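You operate a simulated robot arm through the tools that you are given. There is no shell and no other tool. Be economical: measure what you need, move in short steps, check, and stop when the job is done.

Carry out the task below with a simulated robot arm. There is one attempt and no reset: what you move stays moved.

TASK
Take the blue tub and put it on the green coaster. Then take the cream tin and put it on top of the green tub.

It is judged by the outcome, as a careful person would: the job done as asked, and still so three seconds after it is handed in. It fails if anything else is knocked over, pushed out of place, dropped, spilled or broken.

THE ROBOT
A 7-joint arm with a two-finger parallel gripper, fixed in place. Base frame: the origin is at the foot of the arm, x ahead of it, y to its left, z up; the work surface is at about z = 660. Lengths are in mm, angles in rad, forces in N, time in s.
With the tool pointing down near the work surface it reaches from about 120 to 660 mm from the base axis. Its first joint turns from -1.152 to 1.152 rad. Payload 2.4 kg.
Tool frame: the origin (TCP) lies between the finger pads and is the grasp point; the fingertips stand 30 mm ahead of it; z points along the fingers, y is the line along which they close. The gripper opens to 94 mm. The fingers are 28 mm wide and 10 mm thick; the gripper's body (50 by 96 mm) begins 55 mm behind the TCP.
Orientation is that of the tool frame in the base frame, as a unit quaternion [x, y, z, w]. With the fingers straight down and closing along the base's y, the tool's x points along the base's -x, its y along +y and its z along -z.

THE INTERFACE
- The arm moves only by the tool servo_tool. Its argument "rows" is a list of rows, each an object of numbers (a shift or turn left out is 0, a gripper value left out holds the last): "ax", "ay", "az": the turn, a rotation vector about the tool's x, y, z in rad; "dx", "dy", "dz": the shift along the tool's x, y, z in mm; "hand": the opening, from 0 (shut) to 1 (fully open). In form: [{"ax": .., "ay": .., "az": .., "dx": .., "dy": .., "dz": .., "hand": ..}, ...]. A call has 1 to 10 rows; each row shifts and turns the commanded pose from where the row before left it, along the tool's axes as they then stand. A row lasts 0.2 s, in which the tool goes at most 50 mm and 0.15 rad; a call with a longer step from one row to the next is refused whole, and so is a gripper value outside its range. A pose out of reach is approached as far as the arm can. The call stops where the force on the tool passes 40 N (or 10 N more than at its start, if that is more) or the arm is blocked; 0.2 s more then pass. The fingers move at their own pace (about 153 mm/s each) and stop on an object; they squeeze with about 32 N. The grip force told is the motor's: it shows also when the fingers shut on nothing. Time passes only in rows, and 0.2 s behind the last, so rows that do not move let the fingers close. It gives the time, the measured TCP pose, the force on the tool (base axes), the opening and the grip force at its end, in the units of the frame above (readings bear some noise).
- Cameras (640 x 400 px; columns grow to the right, rows downward): "scene" is fixed at [38, 477.5, 1436.5]; the picture's right is [-0.73, -0.68, 0.00], its down [-0.43, 0.47, -0.77] and it looks along [0.52, -0.57, -0.64] (base axes); focal length 374 px, centre (320, 200). "wrist" rides on the gripper at [-37, 0, -58] in the tool frame; the picture's right is [0.00, -1.00, 0.00], its down [0.97, 0.00, -0.24] and it looks along [0.24, 0.00, 0.97] (tool axes); focal length 218 px, centre (320, 200).
- get_image(camera): a new picture of that camera. No time passes.
- measure_at(camera, pixels): for up to 12 pixels [column, row] of the newest picture of that camera ("zoom" is the newest enlarged one), the place [x, y, z] in the base frame of the surface seen there, good to about 3 mm. No time passes.
- enlarge(camera, box): a new picture of the part [left, top, right, bottom] of that camera's present view, enlarged. No time passes.
- hand_in(): hands the job in; it is judged then, once.

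Work in short steps. Measure before you move; look again where a grasp or a placing could have gone wrong, and mend it. You have 80 turns and 34 pictures in all, the two below and enlarged ones among them. Open the gripper and draw the arm clear of the work before you hand the job in, unless the task says otherwise; then end with one line.

The tools are called after "Emit:" by a JSON object that holds its "name" and its "arguments". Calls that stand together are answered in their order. servo_tool: Moves the arm, as the interface text tells. Its arguments: {"type":"object","properties":{"rows":{"type":"array","items":{"type":"object","properties":{"ax":{"type":"number"},"ay":{"type":"number"},"az":{"type":"number"},"dx":{"type":"number"},"dy":{"type":"number"},"dz":{"type":"number"},"hand":{"type":"number"}}}}},"required":["rows"]} The other tools are called the same way: get_image (camera) takes a picture; measure_at (camera, pixels) gives the place of the surface under pixels of a picture; enlarge (camera, box) takes an enlarged picture of a part of a camera's view; hand_in () hands the job in.

At the start:

```text
clock: 0.0
position: [452.8, -12.1, 930.5]
orientation: [0.0, 1.0, 0.001, 0.0]
contact_force: [0.0, 0.1, 0.2]
finger_gap: 94.1
gripper_force: 0.0
```

scene: 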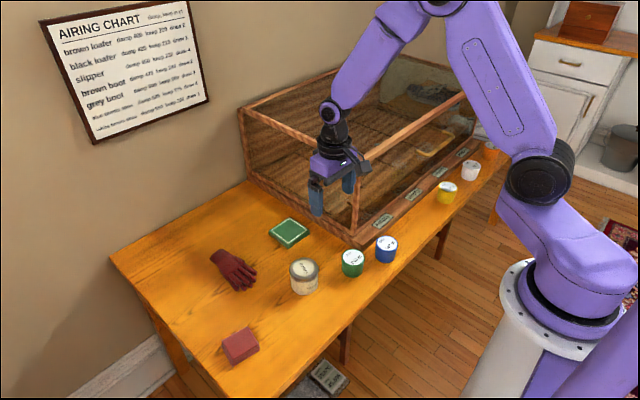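
wrist: 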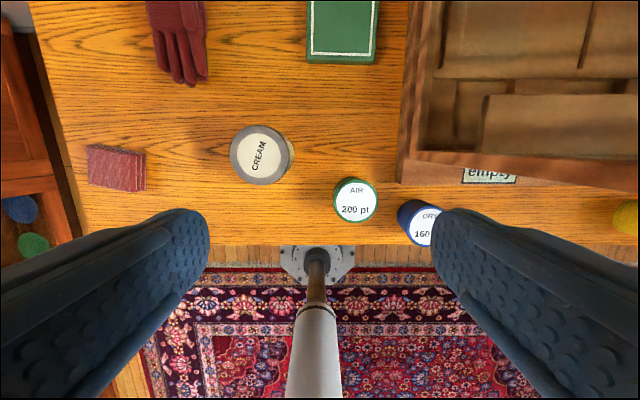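

I see the green coaster near (289,232), blue tub (386,249), green tub (352,263), cream tin (304,276) in the scene. I enlarge and measure them.

Emit:
{"name": "enlarge", "arguments": {"camera": "scene", "box": [200, 200, 420, 337]}}

Emit:
{"name": "measure_at", "arguments": {"camera": "wrist", "pixels": [[355, 200], [334, 200], [377, 200], [355, 180], [258, 155], [231, 155], [285, 155], [258, 128], [315, 57], [370, 57], [342, 20], [300, 220]]}}

```text
2.91 times, centred on (310, 268) of scene
```

zoom: 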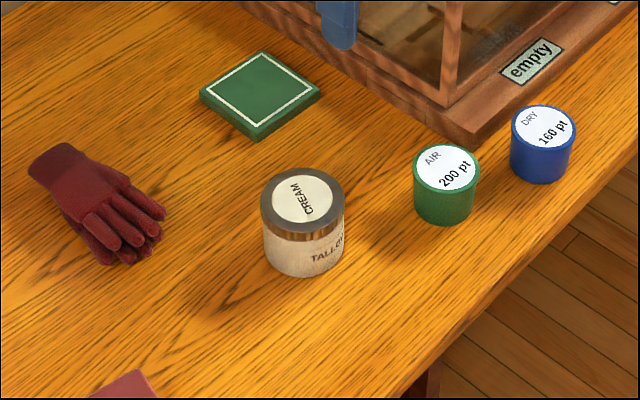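

```text
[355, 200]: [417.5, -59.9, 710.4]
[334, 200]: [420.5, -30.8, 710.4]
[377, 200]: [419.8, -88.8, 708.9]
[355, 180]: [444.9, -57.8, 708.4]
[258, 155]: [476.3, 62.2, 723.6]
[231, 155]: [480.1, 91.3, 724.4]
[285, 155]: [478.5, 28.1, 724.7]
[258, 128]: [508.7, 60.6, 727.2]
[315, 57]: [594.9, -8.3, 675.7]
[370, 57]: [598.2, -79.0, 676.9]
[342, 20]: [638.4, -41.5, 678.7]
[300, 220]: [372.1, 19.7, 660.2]
```

The zoom shows all lids clearly; I measure rims and coaster corners there.

Emit:
{"name": "measure_at", "arguments": {"camera": "zoom", "pixels": [[543, 128], [513, 128], [573, 128], [543, 107], [543, 150], [446, 166], [415, 166], [477, 166], [446, 147], [446, 187], [302, 198], [262, 198]]}}

Emit:
{"name": "measure_at", "arguments": {"camera": "zoom", "pixels": [[343, 198], [302, 170], [302, 228], [262, 54], [202, 91], [318, 92], [258, 128], [260, 92], [480, 135], [455, 115], [500, 190], [300, 270]]}}

```text
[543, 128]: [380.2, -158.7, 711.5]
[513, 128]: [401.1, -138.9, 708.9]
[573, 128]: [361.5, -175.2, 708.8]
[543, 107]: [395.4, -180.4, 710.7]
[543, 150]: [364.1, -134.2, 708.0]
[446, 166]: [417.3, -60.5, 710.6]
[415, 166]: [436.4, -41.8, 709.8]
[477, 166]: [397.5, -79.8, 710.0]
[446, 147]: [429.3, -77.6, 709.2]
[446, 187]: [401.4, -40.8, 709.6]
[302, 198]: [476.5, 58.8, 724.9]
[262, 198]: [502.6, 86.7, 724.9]
```

```text
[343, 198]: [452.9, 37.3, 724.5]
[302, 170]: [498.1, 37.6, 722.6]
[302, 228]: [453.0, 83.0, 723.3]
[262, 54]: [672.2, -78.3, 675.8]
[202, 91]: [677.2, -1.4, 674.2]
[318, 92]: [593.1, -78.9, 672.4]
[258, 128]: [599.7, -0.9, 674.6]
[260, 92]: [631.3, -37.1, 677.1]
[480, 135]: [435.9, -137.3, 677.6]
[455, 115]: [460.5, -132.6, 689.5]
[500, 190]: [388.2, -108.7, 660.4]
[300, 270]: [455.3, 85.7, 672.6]
```

Now I measure the glass case so the gripper clears it near the blue tub.

Emit:
{"name": "measure_at", "arguments": {"camera": "scene", "pixels": [[366, 160], [420, 123], [460, 95], [243, 112], [290, 90], [352, 238], [362, 247], [385, 220], [412, 195], [410, 222], [250, 180], [356, 215]]}}

Emit:
{"name": "measure_at", "arguments": {"camera": "wrist", "pixels": [[420, 20], [410, 100], [405, 150], [480, 157], [560, 165], [480, 183], [560, 186], [425, 60]]}}

```text
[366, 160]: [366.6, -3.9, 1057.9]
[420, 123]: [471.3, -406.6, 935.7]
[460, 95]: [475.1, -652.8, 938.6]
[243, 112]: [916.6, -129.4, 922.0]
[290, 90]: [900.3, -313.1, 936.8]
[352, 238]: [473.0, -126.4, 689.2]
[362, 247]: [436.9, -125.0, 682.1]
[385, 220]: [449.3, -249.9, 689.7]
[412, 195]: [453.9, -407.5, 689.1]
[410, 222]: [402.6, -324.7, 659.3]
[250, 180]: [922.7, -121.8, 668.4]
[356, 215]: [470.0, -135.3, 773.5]
```

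```text
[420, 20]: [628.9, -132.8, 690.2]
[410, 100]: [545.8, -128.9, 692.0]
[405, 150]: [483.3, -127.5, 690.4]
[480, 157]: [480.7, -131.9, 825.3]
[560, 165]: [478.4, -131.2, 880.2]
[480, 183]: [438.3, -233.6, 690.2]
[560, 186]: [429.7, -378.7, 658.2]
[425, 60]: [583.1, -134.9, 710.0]
```

The case front is at x≈470 above z 690, ledge to x≈435; the blue tub is at (381,-158). I first move back in x, then sideways above it, staying high.

Emit:
{"name": "servo_tool", "arguments": {"rows": [{"dx": 36, "hand": 1}, {"dx": 36}, {"dy": -36}, {"dy": -36}, {"dy": -37}, {"dy": -37}, {"dz": 40}, {"dz": 40}, {"dz": 40}, {}]}}

Emit:
{"name": "get_image", "arguments": {"camera": "wrist"}}

```text
clock: 2.2
position: [377.3, -160.3, 811.4]
orientation: [0.0, 1.0, 0.0, 0.0]
contact_force: [0.5, 0.3, -0.4]
finger_gap: 93.9
gripper_force: 0.1
```

```text
30 pictures are left
```

wrist: 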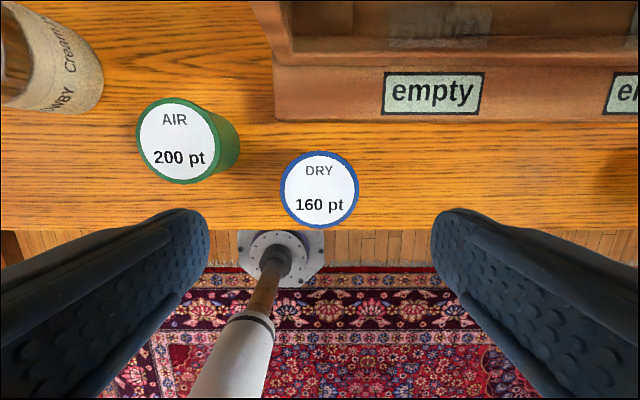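

The blue lid is centred on column 320; I measure its rim.

Emit:
{"name": "measure_at", "arguments": {"camera": "wrist", "pixels": [[320, 190], [320, 155], [320, 223], [284, 190], [356, 190]]}}

```text
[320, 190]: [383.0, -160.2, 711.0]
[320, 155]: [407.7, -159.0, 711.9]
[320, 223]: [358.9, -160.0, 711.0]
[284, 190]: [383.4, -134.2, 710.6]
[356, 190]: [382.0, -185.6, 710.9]
```

Tub centre ≈ (382.5, -160), so I shift 5 mm forward and descend to z≈696.

Emit:
{"name": "servo_tool", "arguments": {"rows": [{"dx": -5, "dz": 20}, {"dz": 30}, {"dz": 30}, {"dz": 25}, {"dz": 11}, {}, {"hand": 0}, {}, {}, {}]}}

```text
clock: 4.4
position: [383.7, -158.6, 693.6]
orientation: [0.0, 1.0, 0.001, 0.0]
contact_force: [-1.0, -0.3, -0.5]
finger_gap: 59.7
gripper_force: 31.9
```

It holds something 59.7 mm wide. I lift straight up and check.

Emit:
{"name": "servo_tool", "arguments": {"rows": [{"dz": -20}, {"dz": -30}, {"dz": -30}, {"dz": -30}, {}]}}

Emit:
{"name": "get_image", "arguments": {"camera": "scene"}}

```text
clock: 5.6
position: [384.9, -159.2, 804.3]
orientation: [0.0, 1.0, 0.0, -0.001]
contact_force: [-0.3, 0.0, -0.3]
finger_gap: 0.2
gripper_force: 32.3
```

```text
29 pictures are left
```

scene: 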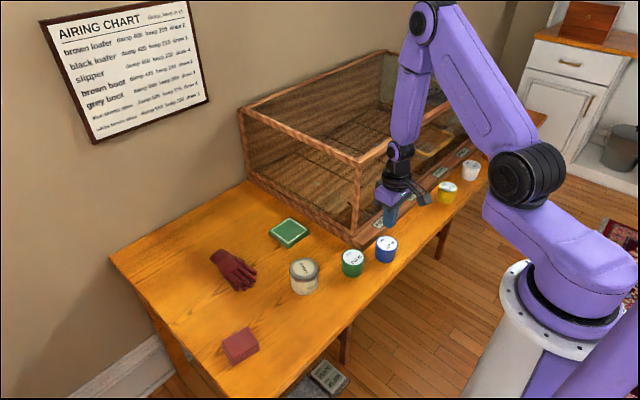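

The tub slipped out and is still standing. I look closely at it from scene and wrist.

Emit:
{"name": "enlarge", "arguments": {"camera": "scene", "box": [330, 190, 430, 290]}}

Emit:
{"name": "get_image", "arguments": {"camera": "wrist"}}

```text
4.00 times, centred on (380, 240) of scene
```

zoom: 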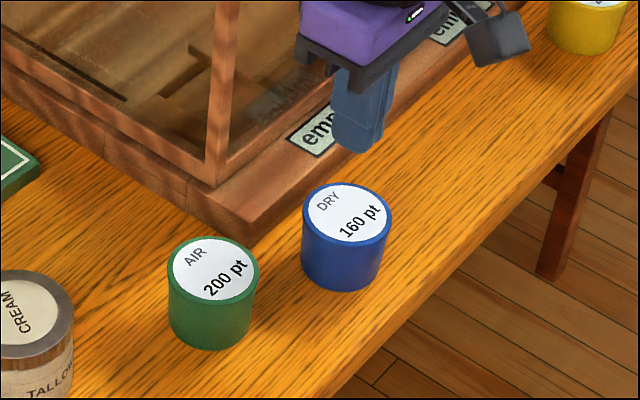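

```text
27 pictures are left
```

wrist: 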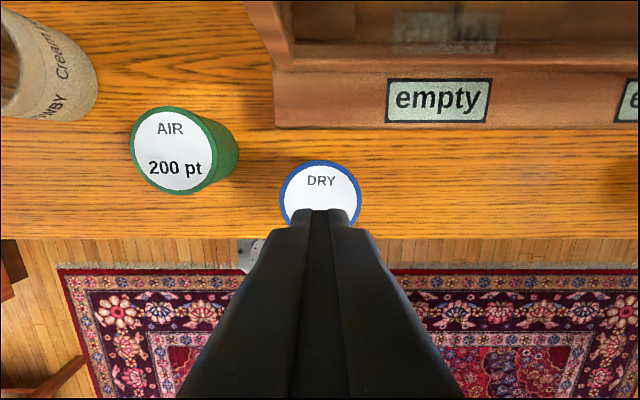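

The tub hardly moved. I measure its lid and wall to understand its shape before retrying.

Emit:
{"name": "measure_at", "arguments": {"camera": "zoom", "pixels": [[347, 213], [306, 213], [389, 213], [347, 185], [347, 242], [306, 260], [376, 260], [340, 250], [340, 270], [340, 286], [305, 275], [340, 295]]}}

```text
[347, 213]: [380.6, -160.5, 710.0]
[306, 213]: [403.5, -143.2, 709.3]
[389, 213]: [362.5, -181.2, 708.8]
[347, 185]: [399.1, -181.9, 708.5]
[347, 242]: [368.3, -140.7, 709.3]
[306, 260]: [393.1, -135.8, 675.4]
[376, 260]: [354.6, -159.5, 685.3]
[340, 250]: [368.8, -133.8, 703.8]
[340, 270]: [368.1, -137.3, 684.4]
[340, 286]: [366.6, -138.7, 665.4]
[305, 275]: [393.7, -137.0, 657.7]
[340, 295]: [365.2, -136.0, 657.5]
```

The wall is about 59 mm wide near the rim and slightly narrower below, so it was held by the rim, above the pads' centre. I retry with TCP nearer the rim height (z≈702) and inspect before lifting.

Emit:
{"name": "servo_tool", "arguments": {"rows": [{"hand": 1}, {"dx": 2, "dy": -1, "hand": 1}, {"dz": 30}, {"dz": 30}, {"dz": 25}, {"dz": 17}, {}, {"hand": 0}, {}, {}]}}

Emit:
{"name": "get_image", "arguments": {"camera": "wrist"}}

Emit:
{"name": "enlarge", "arguments": {"camera": "scene", "box": [330, 190, 430, 290]}}

```text
clock: 7.8
position: [383.6, -158.7, 702.8]
orientation: [-0.001, 1.0, -0.001, 0.0]
contact_force: [0.2, -0.3, -0.1]
finger_gap: 59.5
gripper_force: 31.8
```

```text
26 pictures are left
```

wrist: 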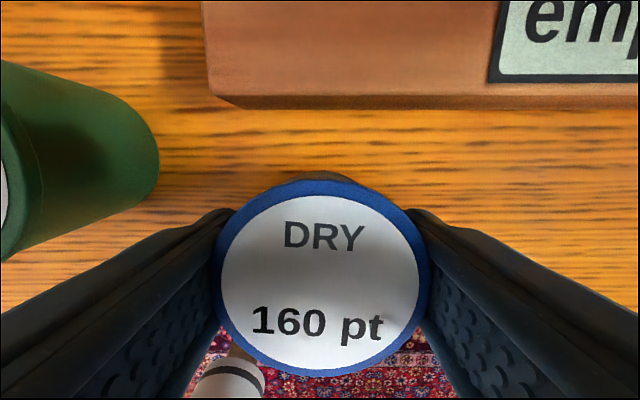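

```text
4.00 times, centred on (380, 240) of scene
```

zoom: 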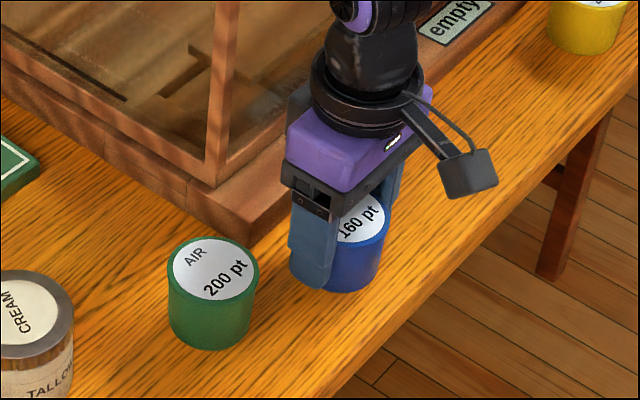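

Grip looks centred and square. I lift slowly by 15 mm and check whether it slides.

Emit:
{"name": "servo_tool", "arguments": {"rows": [{}, {"dz": -1}, {"dz": -2}, {"dz": -2}, {"dz": -2}, {"dz": -2}, {"dz": -2}, {"dz": -2}, {"dz": -2}, {}]}}

Emit:
{"name": "enlarge", "arguments": {"camera": "scene", "box": [330, 190, 430, 290]}}

```text
clock: 10.0
position: [383.5, -160.0, 717.5]
orientation: [0.0, 1.0, 0.0, 0.0]
contact_force: [-0.5, 0.0, -1.4]
finger_gap: 59.7
gripper_force: 31.8
```

```text
4.00 times, centred on (380, 240) of scene
```

zoom: 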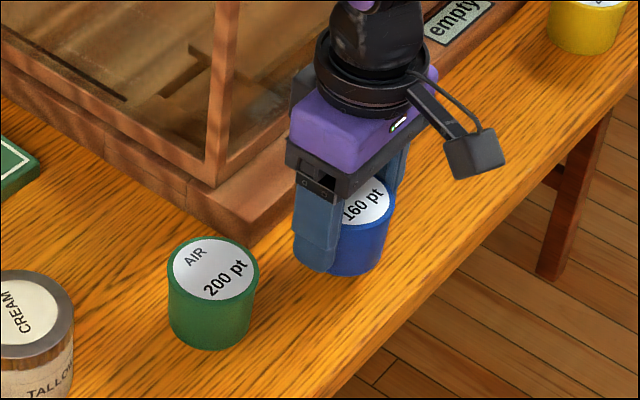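

The tub is rising with the gripper (bottom edge moved from row 293 to 275) and it's light (1.4 N). I keep lifting gently.

Emit:
{"name": "servo_tool", "arguments": {"rows": [{"dz": -3}, {"dz": -5}, {"dz": -7}, {"dz": -8}, {"dz": -8}, {"dz": -8}, {"dz": -8}, {"dz": -7}, {"dz": -5}, {"dz": -3}]}}

Emit:
{"name": "enlarge", "arguments": {"camera": "scene", "box": [330, 190, 430, 290]}}

```text
clock: 12.2
position: [383.1, -160.0, 779.4]
orientation: [-0.001, 1.0, 0.0, 0.0]
contact_force: [0.6, -0.2, -0.9]
finger_gap: 59.7
gripper_force: 32.5
```

```text
4.00 times, centred on (380, 240) of scene
```

zoom: 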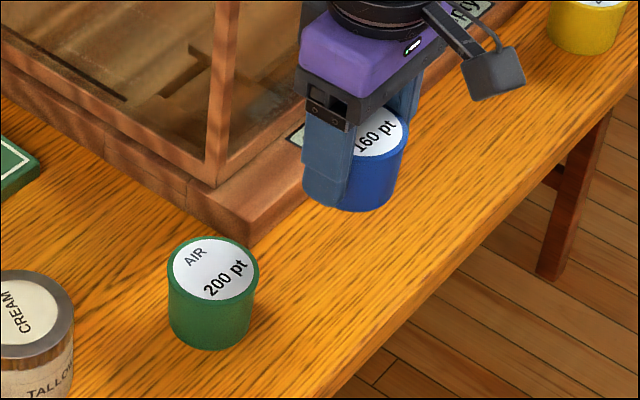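

The tub is held firmly. I move to y≈-38 with gentle steps.

Emit:
{"name": "servo_tool", "arguments": {"rows": [{"dy": 5}, {"dy": 10}, {"dy": 15}, {"dy": 16}, {"dy": 16}, {"dy": 16}, {"dy": 16}, {"dy": 14}, {"dy": 9}, {"dy": 5}]}}

Emit:
{"name": "servo_tool", "arguments": {"rows": [{"dx": -5}, {"dx": -10}, {"dx": -15}, {"dx": -18}, {"dx": -18}, {"dx": -18}, {"dx": -18}, {"dx": -15}, {"dx": -10}, {"dx": -5}]}}

Emit:
{"name": "servo_tool", "arguments": {"rows": [{"dx": -5}, {"dx": -10}, {"dx": -14}, {"dx": -17}, {"dx": -17}, {"dx": -17}, {"dx": -16}, {"dx": -11}, {"dx": -7}, {"dx": -4}]}}

Emit:
{"name": "get_image", "arguments": {"camera": "wrist"}}

Emit:
{"name": "get_image", "arguments": {"camera": "scene"}}

```text
clock: 14.4
position: [382.9, -37.0, 778.8]
orientation: [-0.001, 1.0, 0.0, 0.0]
contact_force: [-0.5, -0.3, -1.6]
finger_gap: 59.6
gripper_force: 32.3
```

```text
clock: 16.6
position: [513.9, -36.4, 779.1]
orientation: [0.0, 1.0, 0.0, 0.0]
contact_force: [-0.1, 0.0, -1.0]
finger_gap: 59.9
gripper_force: 31.7
```

```text
clock: 18.8
position: [633.4, -37.3, 780.0]
orientation: [0.0, 1.0, 0.0, 0.001]
contact_force: [0.2, 0.0, -1.5]
finger_gap: 59.4
gripper_force: 31.7
```

```text
22 pictures are left
```

wrist: 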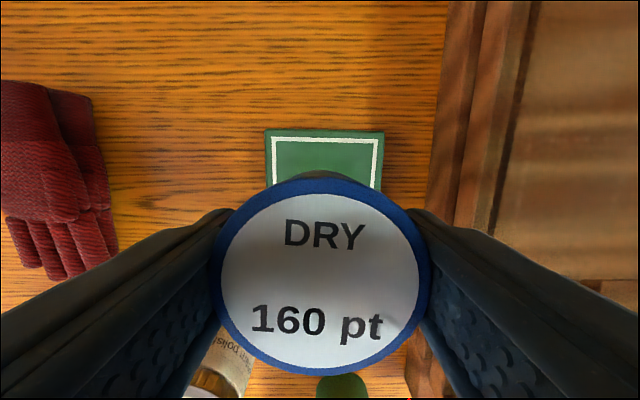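

```text
21 pictures are left
```

scene: 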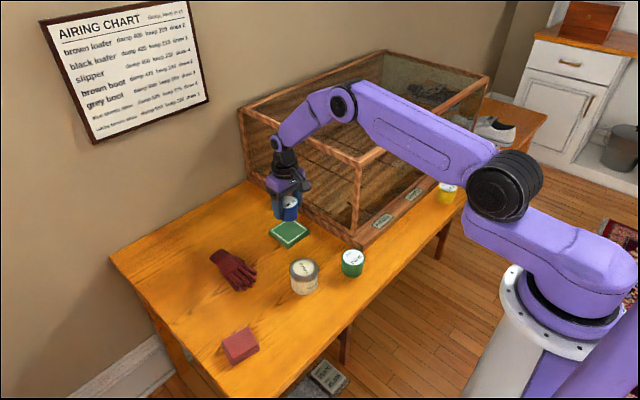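

The coaster appears just beyond/below; I measure its far corners and the lid.

Emit:
{"name": "measure_at", "arguments": {"camera": "wrist", "pixels": [[268, 134], [381, 135], [272, 170], [378, 170], [320, 280], [320, 196], [320, 360]]}}

Emit:
{"name": "measure_at", "arguments": {"camera": "scene", "pixels": [[289, 222], [271, 233], [308, 232], [288, 245], [289, 234]]}}

```text
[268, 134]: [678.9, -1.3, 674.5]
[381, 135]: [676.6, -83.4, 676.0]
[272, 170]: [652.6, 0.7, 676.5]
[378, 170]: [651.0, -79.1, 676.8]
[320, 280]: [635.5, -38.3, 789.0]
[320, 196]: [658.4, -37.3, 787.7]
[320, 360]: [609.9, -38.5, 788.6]
```

```text
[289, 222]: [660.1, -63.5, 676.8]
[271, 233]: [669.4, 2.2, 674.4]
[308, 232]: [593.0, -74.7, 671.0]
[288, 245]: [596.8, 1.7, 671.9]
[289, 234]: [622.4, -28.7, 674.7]
```

Tub (635,-38) is above the coaster centre (636,-40). It needs about 61 mm down; I go 55 then inch.

Emit:
{"name": "servo_tool", "arguments": {"rows": [{"dy": -2, "dz": 3}, {"dz": 7}, {"dz": 9}, {"dz": 9}, {"dz": 9}, {"dz": 8}, {"dz": 6}, {"dz": 4}, {"dz": 1}, {}]}}

Emit:
{"name": "servo_tool", "arguments": {"rows": [{"dz": 1}, {"dz": 1}, {"dz": 1}, {}]}}

Emit:
{"name": "enlarge", "arguments": {"camera": "scene", "box": [240, 170, 340, 270]}}

```text
clock: 21.0
position: [632.5, -41.1, 722.6]
orientation: [0.0, 1.0, 0.0, 0.0]
contact_force: [-0.1, -0.3, -1.2]
finger_gap: 59.3
gripper_force: 31.6
```

```text
clock: 22.0
position: [632.3, -39.6, 718.9]
orientation: [0.0, 1.0, -0.001, 0.0]
contact_force: [0.3, 0.2, -1.6]
finger_gap: 59.5
gripper_force: 32.0
```

```text
4.00 times, centred on (290, 220) of scene
```

zoom: 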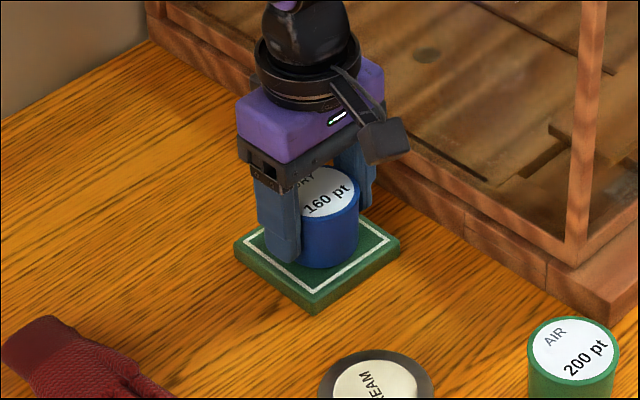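

The force is still only the tub's weight, so it isn't down yet. I inch further until the force changes.

Emit:
{"name": "servo_tool", "arguments": {"rows": [{"dz": 1}, {}]}}

Emit:
{"name": "servo_tool", "arguments": {"rows": [{"dz": 0.7}, {}]}}

Emit:
{"name": "servo_tool", "arguments": {"rows": [{"dz": 0.7}, {}]}}

```text
clock: 22.6
position: [633.4, -40.5, 719.2]
orientation: [0.0, 1.0, -0.001, 0.0]
contact_force: [-0.4, -0.2, -1.8]
finger_gap: 59.3
gripper_force: 32.4
```

```text
clock: 23.2
position: [633.0, -38.9, 718.3]
orientation: [0.0, 1.0, 0.0, 0.0]
contact_force: [-3.6, 1.1, 9.8]
finger_gap: 59.6
gripper_force: 32.1
```

```text
clock: 23.8
position: [632.1, -39.0, 718.6]
orientation: [0.001, 1.0, 0.0, 0.001]
contact_force: [-4.9, 2.1, 18.0]
finger_gap: 59.7
gripper_force: 31.8
```

Force jumped to +18 N: it's down. I ease back slightly, open, and rise.

Emit:
{"name": "servo_tool", "arguments": {"rows": [{"dz": -0.8}, {"hand": 0.8}, {"hand": 1}, {}, {"dz": -10}, {"dz": -25}, {"dz": -30}, {"dz": -25}]}}

Emit:
{"name": "get_image", "arguments": {"camera": "wrist"}}

Emit:
{"name": "get_image", "arguments": {"camera": "scene"}}

```text
clock: 25.6
position: [629.7, -37.0, 808.1]
orientation: [0.0, 1.0, 0.001, -0.001]
contact_force: [-0.9, 0.7, -0.3]
finger_gap: 94.2
gripper_force: 0.0
```

```text
19 pictures are left
```

wrist: 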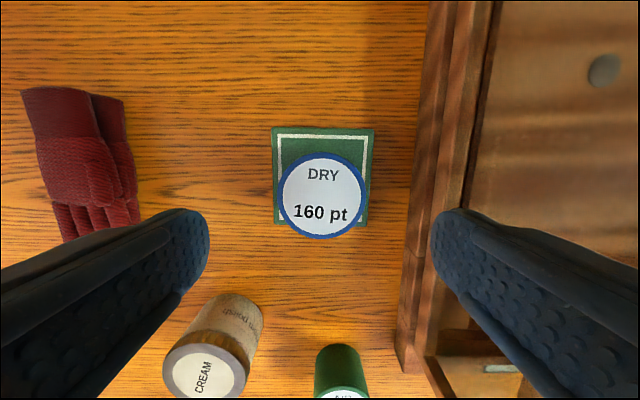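

```text
18 pictures are left
```

scene: 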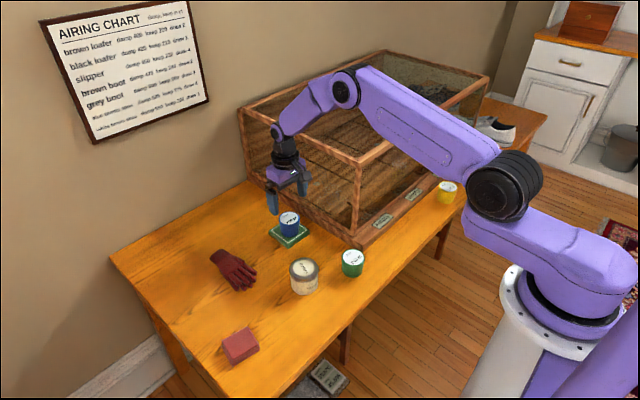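

The blue tub stands on the coaster. Next I move over the cream tin and look.

Emit:
{"name": "measure_at", "arguments": {"camera": "wrist", "pixels": [[323, 195], [285, 195], [362, 195], [323, 157], [323, 233]]}}

Emit:
{"name": "servo_tool", "arguments": {"rows": [{"dx": 15, "dy": 10, "dz": -10}, {"dx": 20, "dy": 13}, {"dx": 20, "dy": 13}, {"dx": 20, "dy": 13}, {"dx": 20, "dy": 13}, {"dx": 20, "dy": 13}, {"dx": 20, "dy": 13}, {"dx": 15, "dy": 10}, {"dx": 5}, {}]}}

Emit:
{"name": "get_image", "arguments": {"camera": "wrist"}}

```text
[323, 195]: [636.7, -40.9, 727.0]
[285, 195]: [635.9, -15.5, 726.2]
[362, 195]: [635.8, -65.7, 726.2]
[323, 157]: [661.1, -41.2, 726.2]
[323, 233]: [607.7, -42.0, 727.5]
```

```text
clock: 27.8
position: [479.2, 57.7, 819.6]
orientation: [0.0, 1.0, 0.0, -0.001]
contact_force: [-0.2, -0.5, 0.0]
finger_gap: 94.1
gripper_force: 0.1
```

```text
17 pictures are left
```

wrist: 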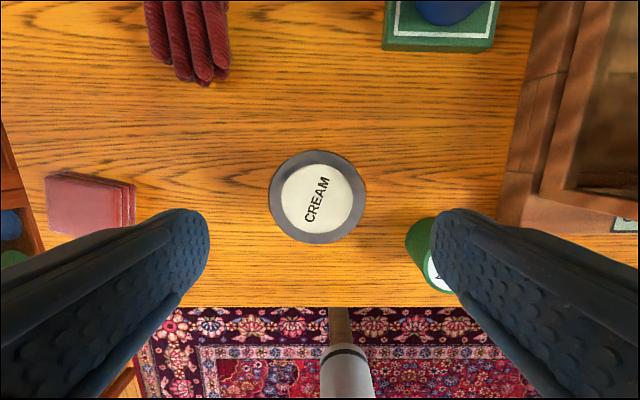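

The blue tub is well centred at (636,-41). The tin's lid is at (318,197); I measure its rim.

Emit:
{"name": "measure_at", "arguments": {"camera": "wrist", "pixels": [[318, 197], [272, 197], [363, 197], [318, 154], [318, 240]]}}

Emit:
{"name": "enlarge", "arguments": {"camera": "scene", "box": [260, 220, 400, 310]}}

```text
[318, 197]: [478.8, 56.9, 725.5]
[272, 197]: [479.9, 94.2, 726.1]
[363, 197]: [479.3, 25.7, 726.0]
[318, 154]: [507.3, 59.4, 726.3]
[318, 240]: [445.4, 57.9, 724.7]
```

```text
4.44 times, centred on (330, 265) of scene
```

zoom: 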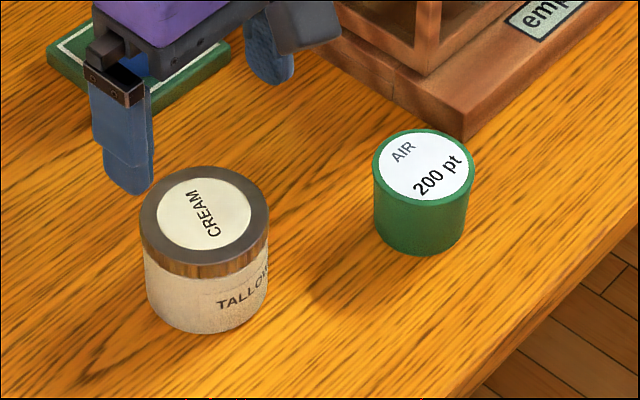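

The tin's centre is ≈(478,60), rim width about 70 mm. I align and descend to TCP z≈708, then close.

Emit:
{"name": "servo_tool", "arguments": {"rows": [{"dx": 1, "dy": 2}, {"dz": 20}, {"dz": 25}, {"dz": 25}, {"dz": 22}, {"dz": 14}, {"dz": 5}, {}, {"hand": 0}, {}]}}

Emit:
{"name": "servo_tool", "arguments": {"rows": [{}, {}, {"dz": -1}, {"dz": -2}, {"dz": -2}, {"dz": -2}, {"dz": -2}, {"dz": -2}, {"dz": -2}, {}]}}

Emit:
{"name": "enlarge", "arguments": {"camera": "scene", "box": [260, 220, 400, 310]}}

```text
clock: 30.0
position: [476.8, 59.9, 707.9]
orientation: [0.0, 1.0, 0.0, 0.0]
contact_force: [-0.1, 0.0, -0.9]
finger_gap: 71.3
gripper_force: 32.1
```

```text
clock: 32.2
position: [476.3, 59.8, 722.1]
orientation: [0.0, 1.0, 0.0, 0.0]
contact_force: [-0.6, 0.8, -1.9]
finger_gap: 71.1
gripper_force: 32.2
```

```text
4.44 times, centred on (330, 265) of scene
```

zoom: 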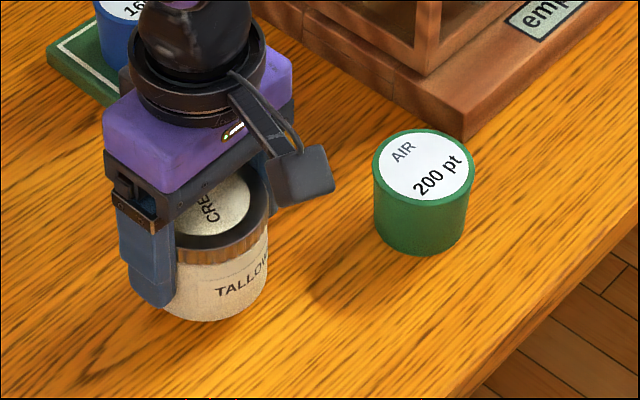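

The whole tin rises with the gripper. I lift another ~75 mm gently.

Emit:
{"name": "servo_tool", "arguments": {"rows": [{"dz": -3}, {"dz": -6}, {"dz": -9}, {"dz": -10}, {"dz": -10}, {"dz": -10}, {"dz": -10}, {"dz": -9}, {"dz": -5}, {"dz": -3}]}}

Emit:
{"name": "get_image", "arguments": {"camera": "scene"}}

Emit:
{"name": "get_image", "arguments": {"camera": "wrist"}}

```text
clock: 34.4
position: [477.8, 61.0, 795.8]
orientation: [0.0, 1.0, 0.001, 0.0]
contact_force: [0.2, 1.1, -1.8]
finger_gap: 71.2
gripper_force: 31.6
```

```text
14 pictures are left
```

scene: 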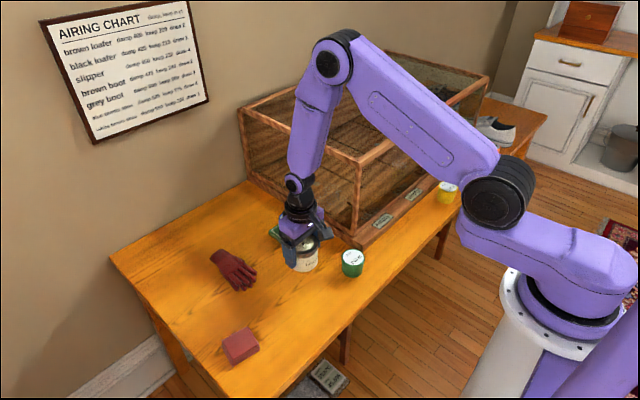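

```text
13 pictures are left
```

wrist: 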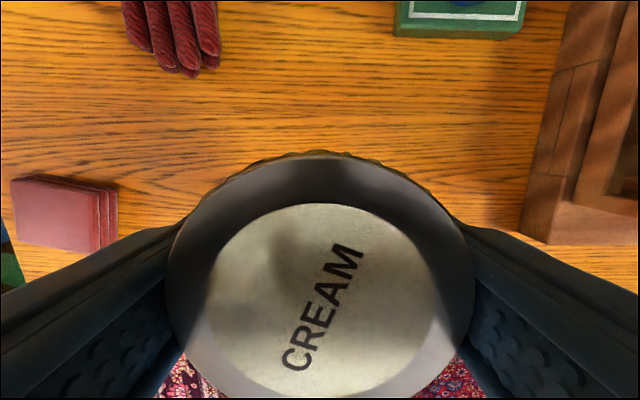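

Tin is held level. I measure the held lid and the green tub's lid again.

Emit:
{"name": "measure_at", "arguments": {"camera": "wrist", "pixels": [[320, 300], [320, 165], [200, 290], [440, 290], [320, 390]]}}

Emit:
{"name": "enlarge", "arguments": {"camera": "scene", "box": [320, 232, 384, 292]}}

```text
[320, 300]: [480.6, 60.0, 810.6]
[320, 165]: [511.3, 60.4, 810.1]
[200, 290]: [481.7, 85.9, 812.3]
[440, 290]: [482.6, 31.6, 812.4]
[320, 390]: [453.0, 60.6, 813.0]
```

```text
6.67 times, centred on (352, 262) of scene
```

zoom: 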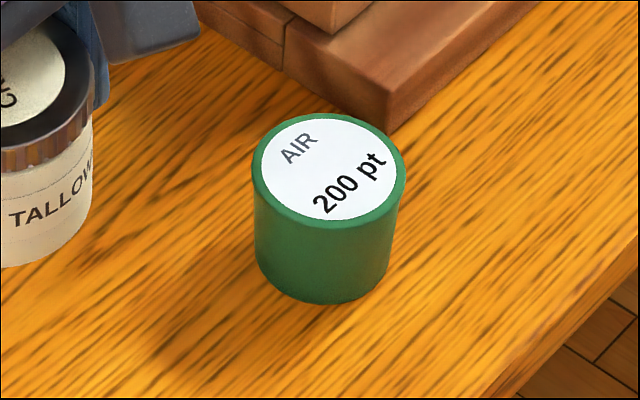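

Emit:
{"name": "measure_at", "arguments": {"camera": "zoom", "pixels": [[329, 168], [258, 168], [401, 172], [329, 118], [329, 218], [262, 160], [396, 180]]}}

```text
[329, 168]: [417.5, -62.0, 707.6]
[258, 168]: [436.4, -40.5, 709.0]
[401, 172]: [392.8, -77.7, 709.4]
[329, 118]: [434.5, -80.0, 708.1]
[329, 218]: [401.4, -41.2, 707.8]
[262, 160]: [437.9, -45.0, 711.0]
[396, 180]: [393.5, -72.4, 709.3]
```

Green tub centre ≈(416.5,-60), top 709.5. I shift the tin by (-61,-121) gently at this height.

Emit:
{"name": "servo_tool", "arguments": {"rows": [{"dx": 2, "dy": -5}, {"dx": 5, "dy": -10}, {"dx": 8, "dy": -15}, {"dx": 8, "dy": -16}, {"dx": 8, "dy": -16}, {"dx": 8, "dy": -16}, {"dx": 8, "dy": -16}, {"dx": 7, "dy": -13}, {"dx": 5, "dy": -9}, {"dx": 2, "dy": -5}]}}

Emit:
{"name": "servo_tool", "arguments": {"rows": [{"dz": 3}, {"dz": 7}, {"dz": 7}, {"dz": 6}, {"dz": 4}, {"dz": 2}, {}]}}

Emit:
{"name": "enlarge", "arguments": {"camera": "scene", "box": [300, 200, 404, 290]}}

Emit:
{"name": "get_image", "arguments": {"camera": "wrist"}}

```text
clock: 36.6
position: [415.6, -61.1, 795.8]
orientation: [0.0, 1.0, 0.0, 0.0]
contact_force: [-1.0, 0.0, -0.9]
finger_gap: 71.5
gripper_force: 32.0
```

```text
clock: 38.2
position: [416.1, -59.5, 766.2]
orientation: [0.0, 1.0, 0.001, 0.0]
contact_force: [-0.2, -1.4, -1.3]
finger_gap: 71.5
gripper_force: 31.7
```

```text
4.44 times, centred on (352, 245) of scene
```

zoom: 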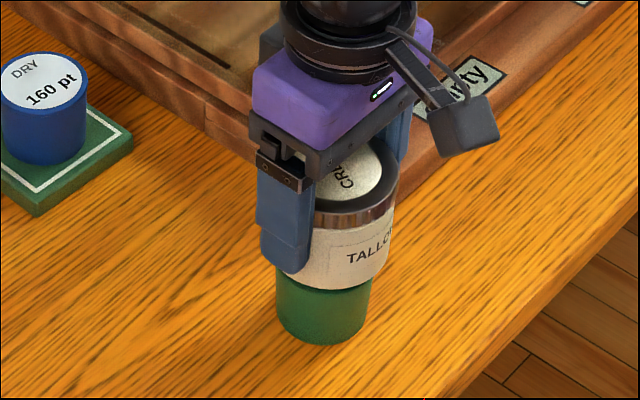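

```text
10 pictures are left
```

wrist: 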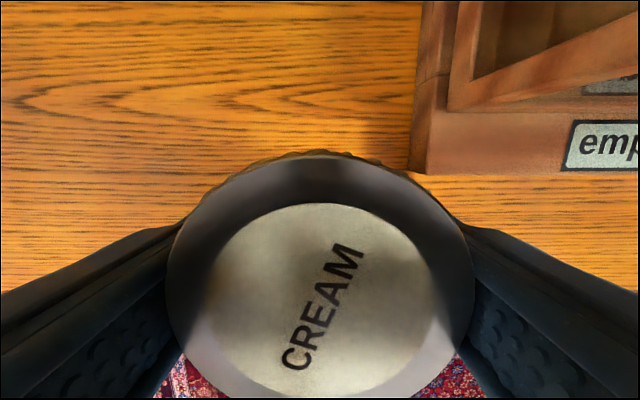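

Tin is above the green tub, with ~8 mm to go. I descend 5 mm and then inch.

Emit:
{"name": "servo_tool", "arguments": {"rows": [{"dz": 2}, {"dz": 2}, {"dz": 1}, {}]}}

Emit:
{"name": "servo_tool", "arguments": {"rows": [{"dz": 1}, {}]}}

Emit:
{"name": "servo_tool", "arguments": {"rows": [{"dz": 0.8}, {}]}}

```text
clock: 39.2
position: [416.3, -60.5, 762.6]
orientation: [0.0, 1.0, 0.0, 0.0]
contact_force: [-0.7, -0.3, -1.4]
finger_gap: 71.3
gripper_force: 31.4
```

```text
clock: 39.8
position: [415.8, -60.3, 760.4]
orientation: [0.0, 1.0, 0.0, 0.0]
contact_force: [0.0, 0.1, -2.6]
finger_gap: 71.0
gripper_force: 31.9
```

```text
clock: 40.4
position: [415.5, -59.6, 760.4]
orientation: [0.0, 1.0, 0.0, 0.0]
contact_force: [-0.8, -0.1, -1.5]
finger_gap: 71.2
gripper_force: 31.7
```

No contact yet; I keep inching.

Emit:
{"name": "servo_tool", "arguments": {"rows": [{"dz": 0.7}, {}]}}

Emit:
{"name": "servo_tool", "arguments": {"rows": [{"dz": 0.6}, {}]}}

Emit:
{"name": "servo_tool", "arguments": {"rows": [{"dz": 0.5}, {}]}}

```text
clock: 41.0
position: [416.7, -59.6, 757.7]
orientation: [0.0, 1.0, 0.0, 0.0]
contact_force: [0.9, -0.1, -1.2]
finger_gap: 71.3
gripper_force: 32.2
```

```text
clock: 41.6
position: [416.9, -60.0, 758.2]
orientation: [0.0, 1.0, 0.001, 0.0]
contact_force: [-2.5, 0.2, 5.2]
finger_gap: 71.2
gripper_force: 31.7
```

```text
clock: 42.2
position: [416.6, -59.6, 757.1]
orientation: [0.0, 1.0, 0.0, 0.001]
contact_force: [-1.3, 0.1, 14.0]
finger_gap: 71.0
gripper_force: 32.0
```

Contact made (14 N). I ease back, open, and rise straight up.

Emit:
{"name": "servo_tool", "arguments": {"rows": [{"dz": -0.7}, {}, {"hand": 0.85}, {"hand": 1}, {}, {"dz": -5}, {"dz": -15}, {"dz": -25}, {"dz": -30}, {"dz": -30}]}}

Emit:
{"name": "get_image", "arguments": {"camera": "wrist"}}

Emit:
{"name": "enlarge", "arguments": {"camera": "scene", "box": [220, 180, 420, 305]}}

```text
clock: 44.4
position: [418.0, -59.9, 863.3]
orientation: [0.0, 1.0, 0.0, 0.001]
contact_force: [0.1, 0.3, 0.2]
finger_gap: 94.0
gripper_force: 0.2
```

```text
9 pictures are left
```

wrist: 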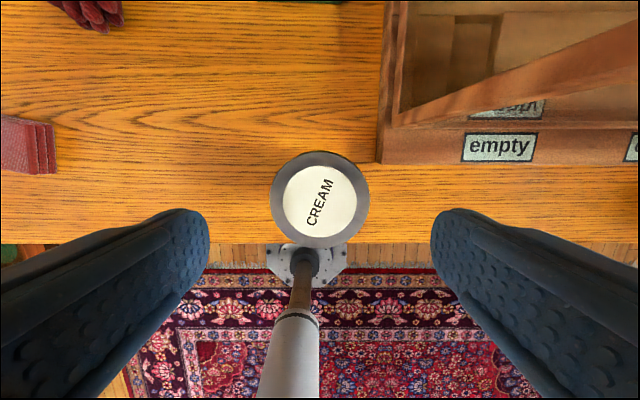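

```text
3.20 times, centred on (320, 242) of scene
```

zoom: 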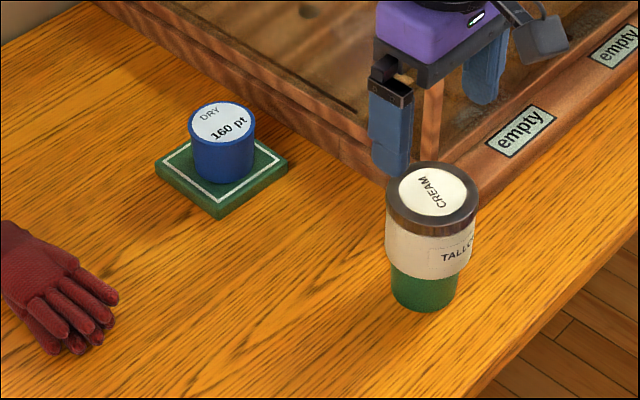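

The tin sits squarely on the green tub and the blue tub on the coaster. I raise the arm well clear and take a last look.

Emit:
{"name": "servo_tool", "arguments": {"rows": [{"dz": -30}, {"dz": -30}, {"dz": -30}, {"dy": 20}, {"dy": 20}, {"dy": 20}, {}]}}

Emit:
{"name": "get_image", "arguments": {"camera": "scene"}}

```text
clock: 46.0
position: [415.6, 1.7, 952.2]
orientation: [0.001, 1.0, 0.0, 0.0]
contact_force: [0.2, 0.4, 0.6]
finger_gap: 94.1
gripper_force: 0.0
```

```text
7 pictures are left
```

scene: 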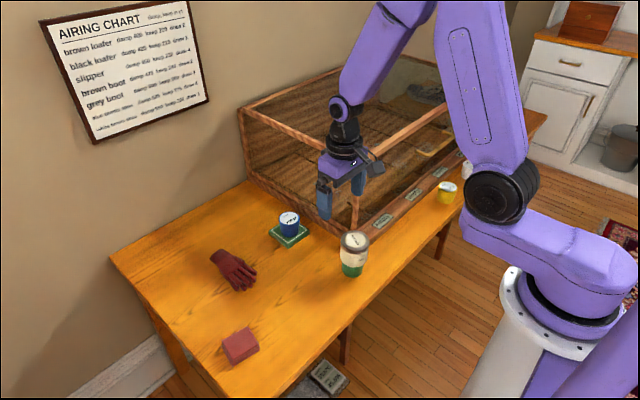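

Everything is stable and the arm is clear, so I hand in.

Emit:
{"name": "hand_in", "arguments": {}}

```text
The job is handed in.
```

The blue tub is on the green coaster and the cream tin is on top of the green tub. On my first try the blue tub slipped from the gripper at the start of the lift. It stayed upright in place, and the second, slower lift held. Nothing else was disturbed.
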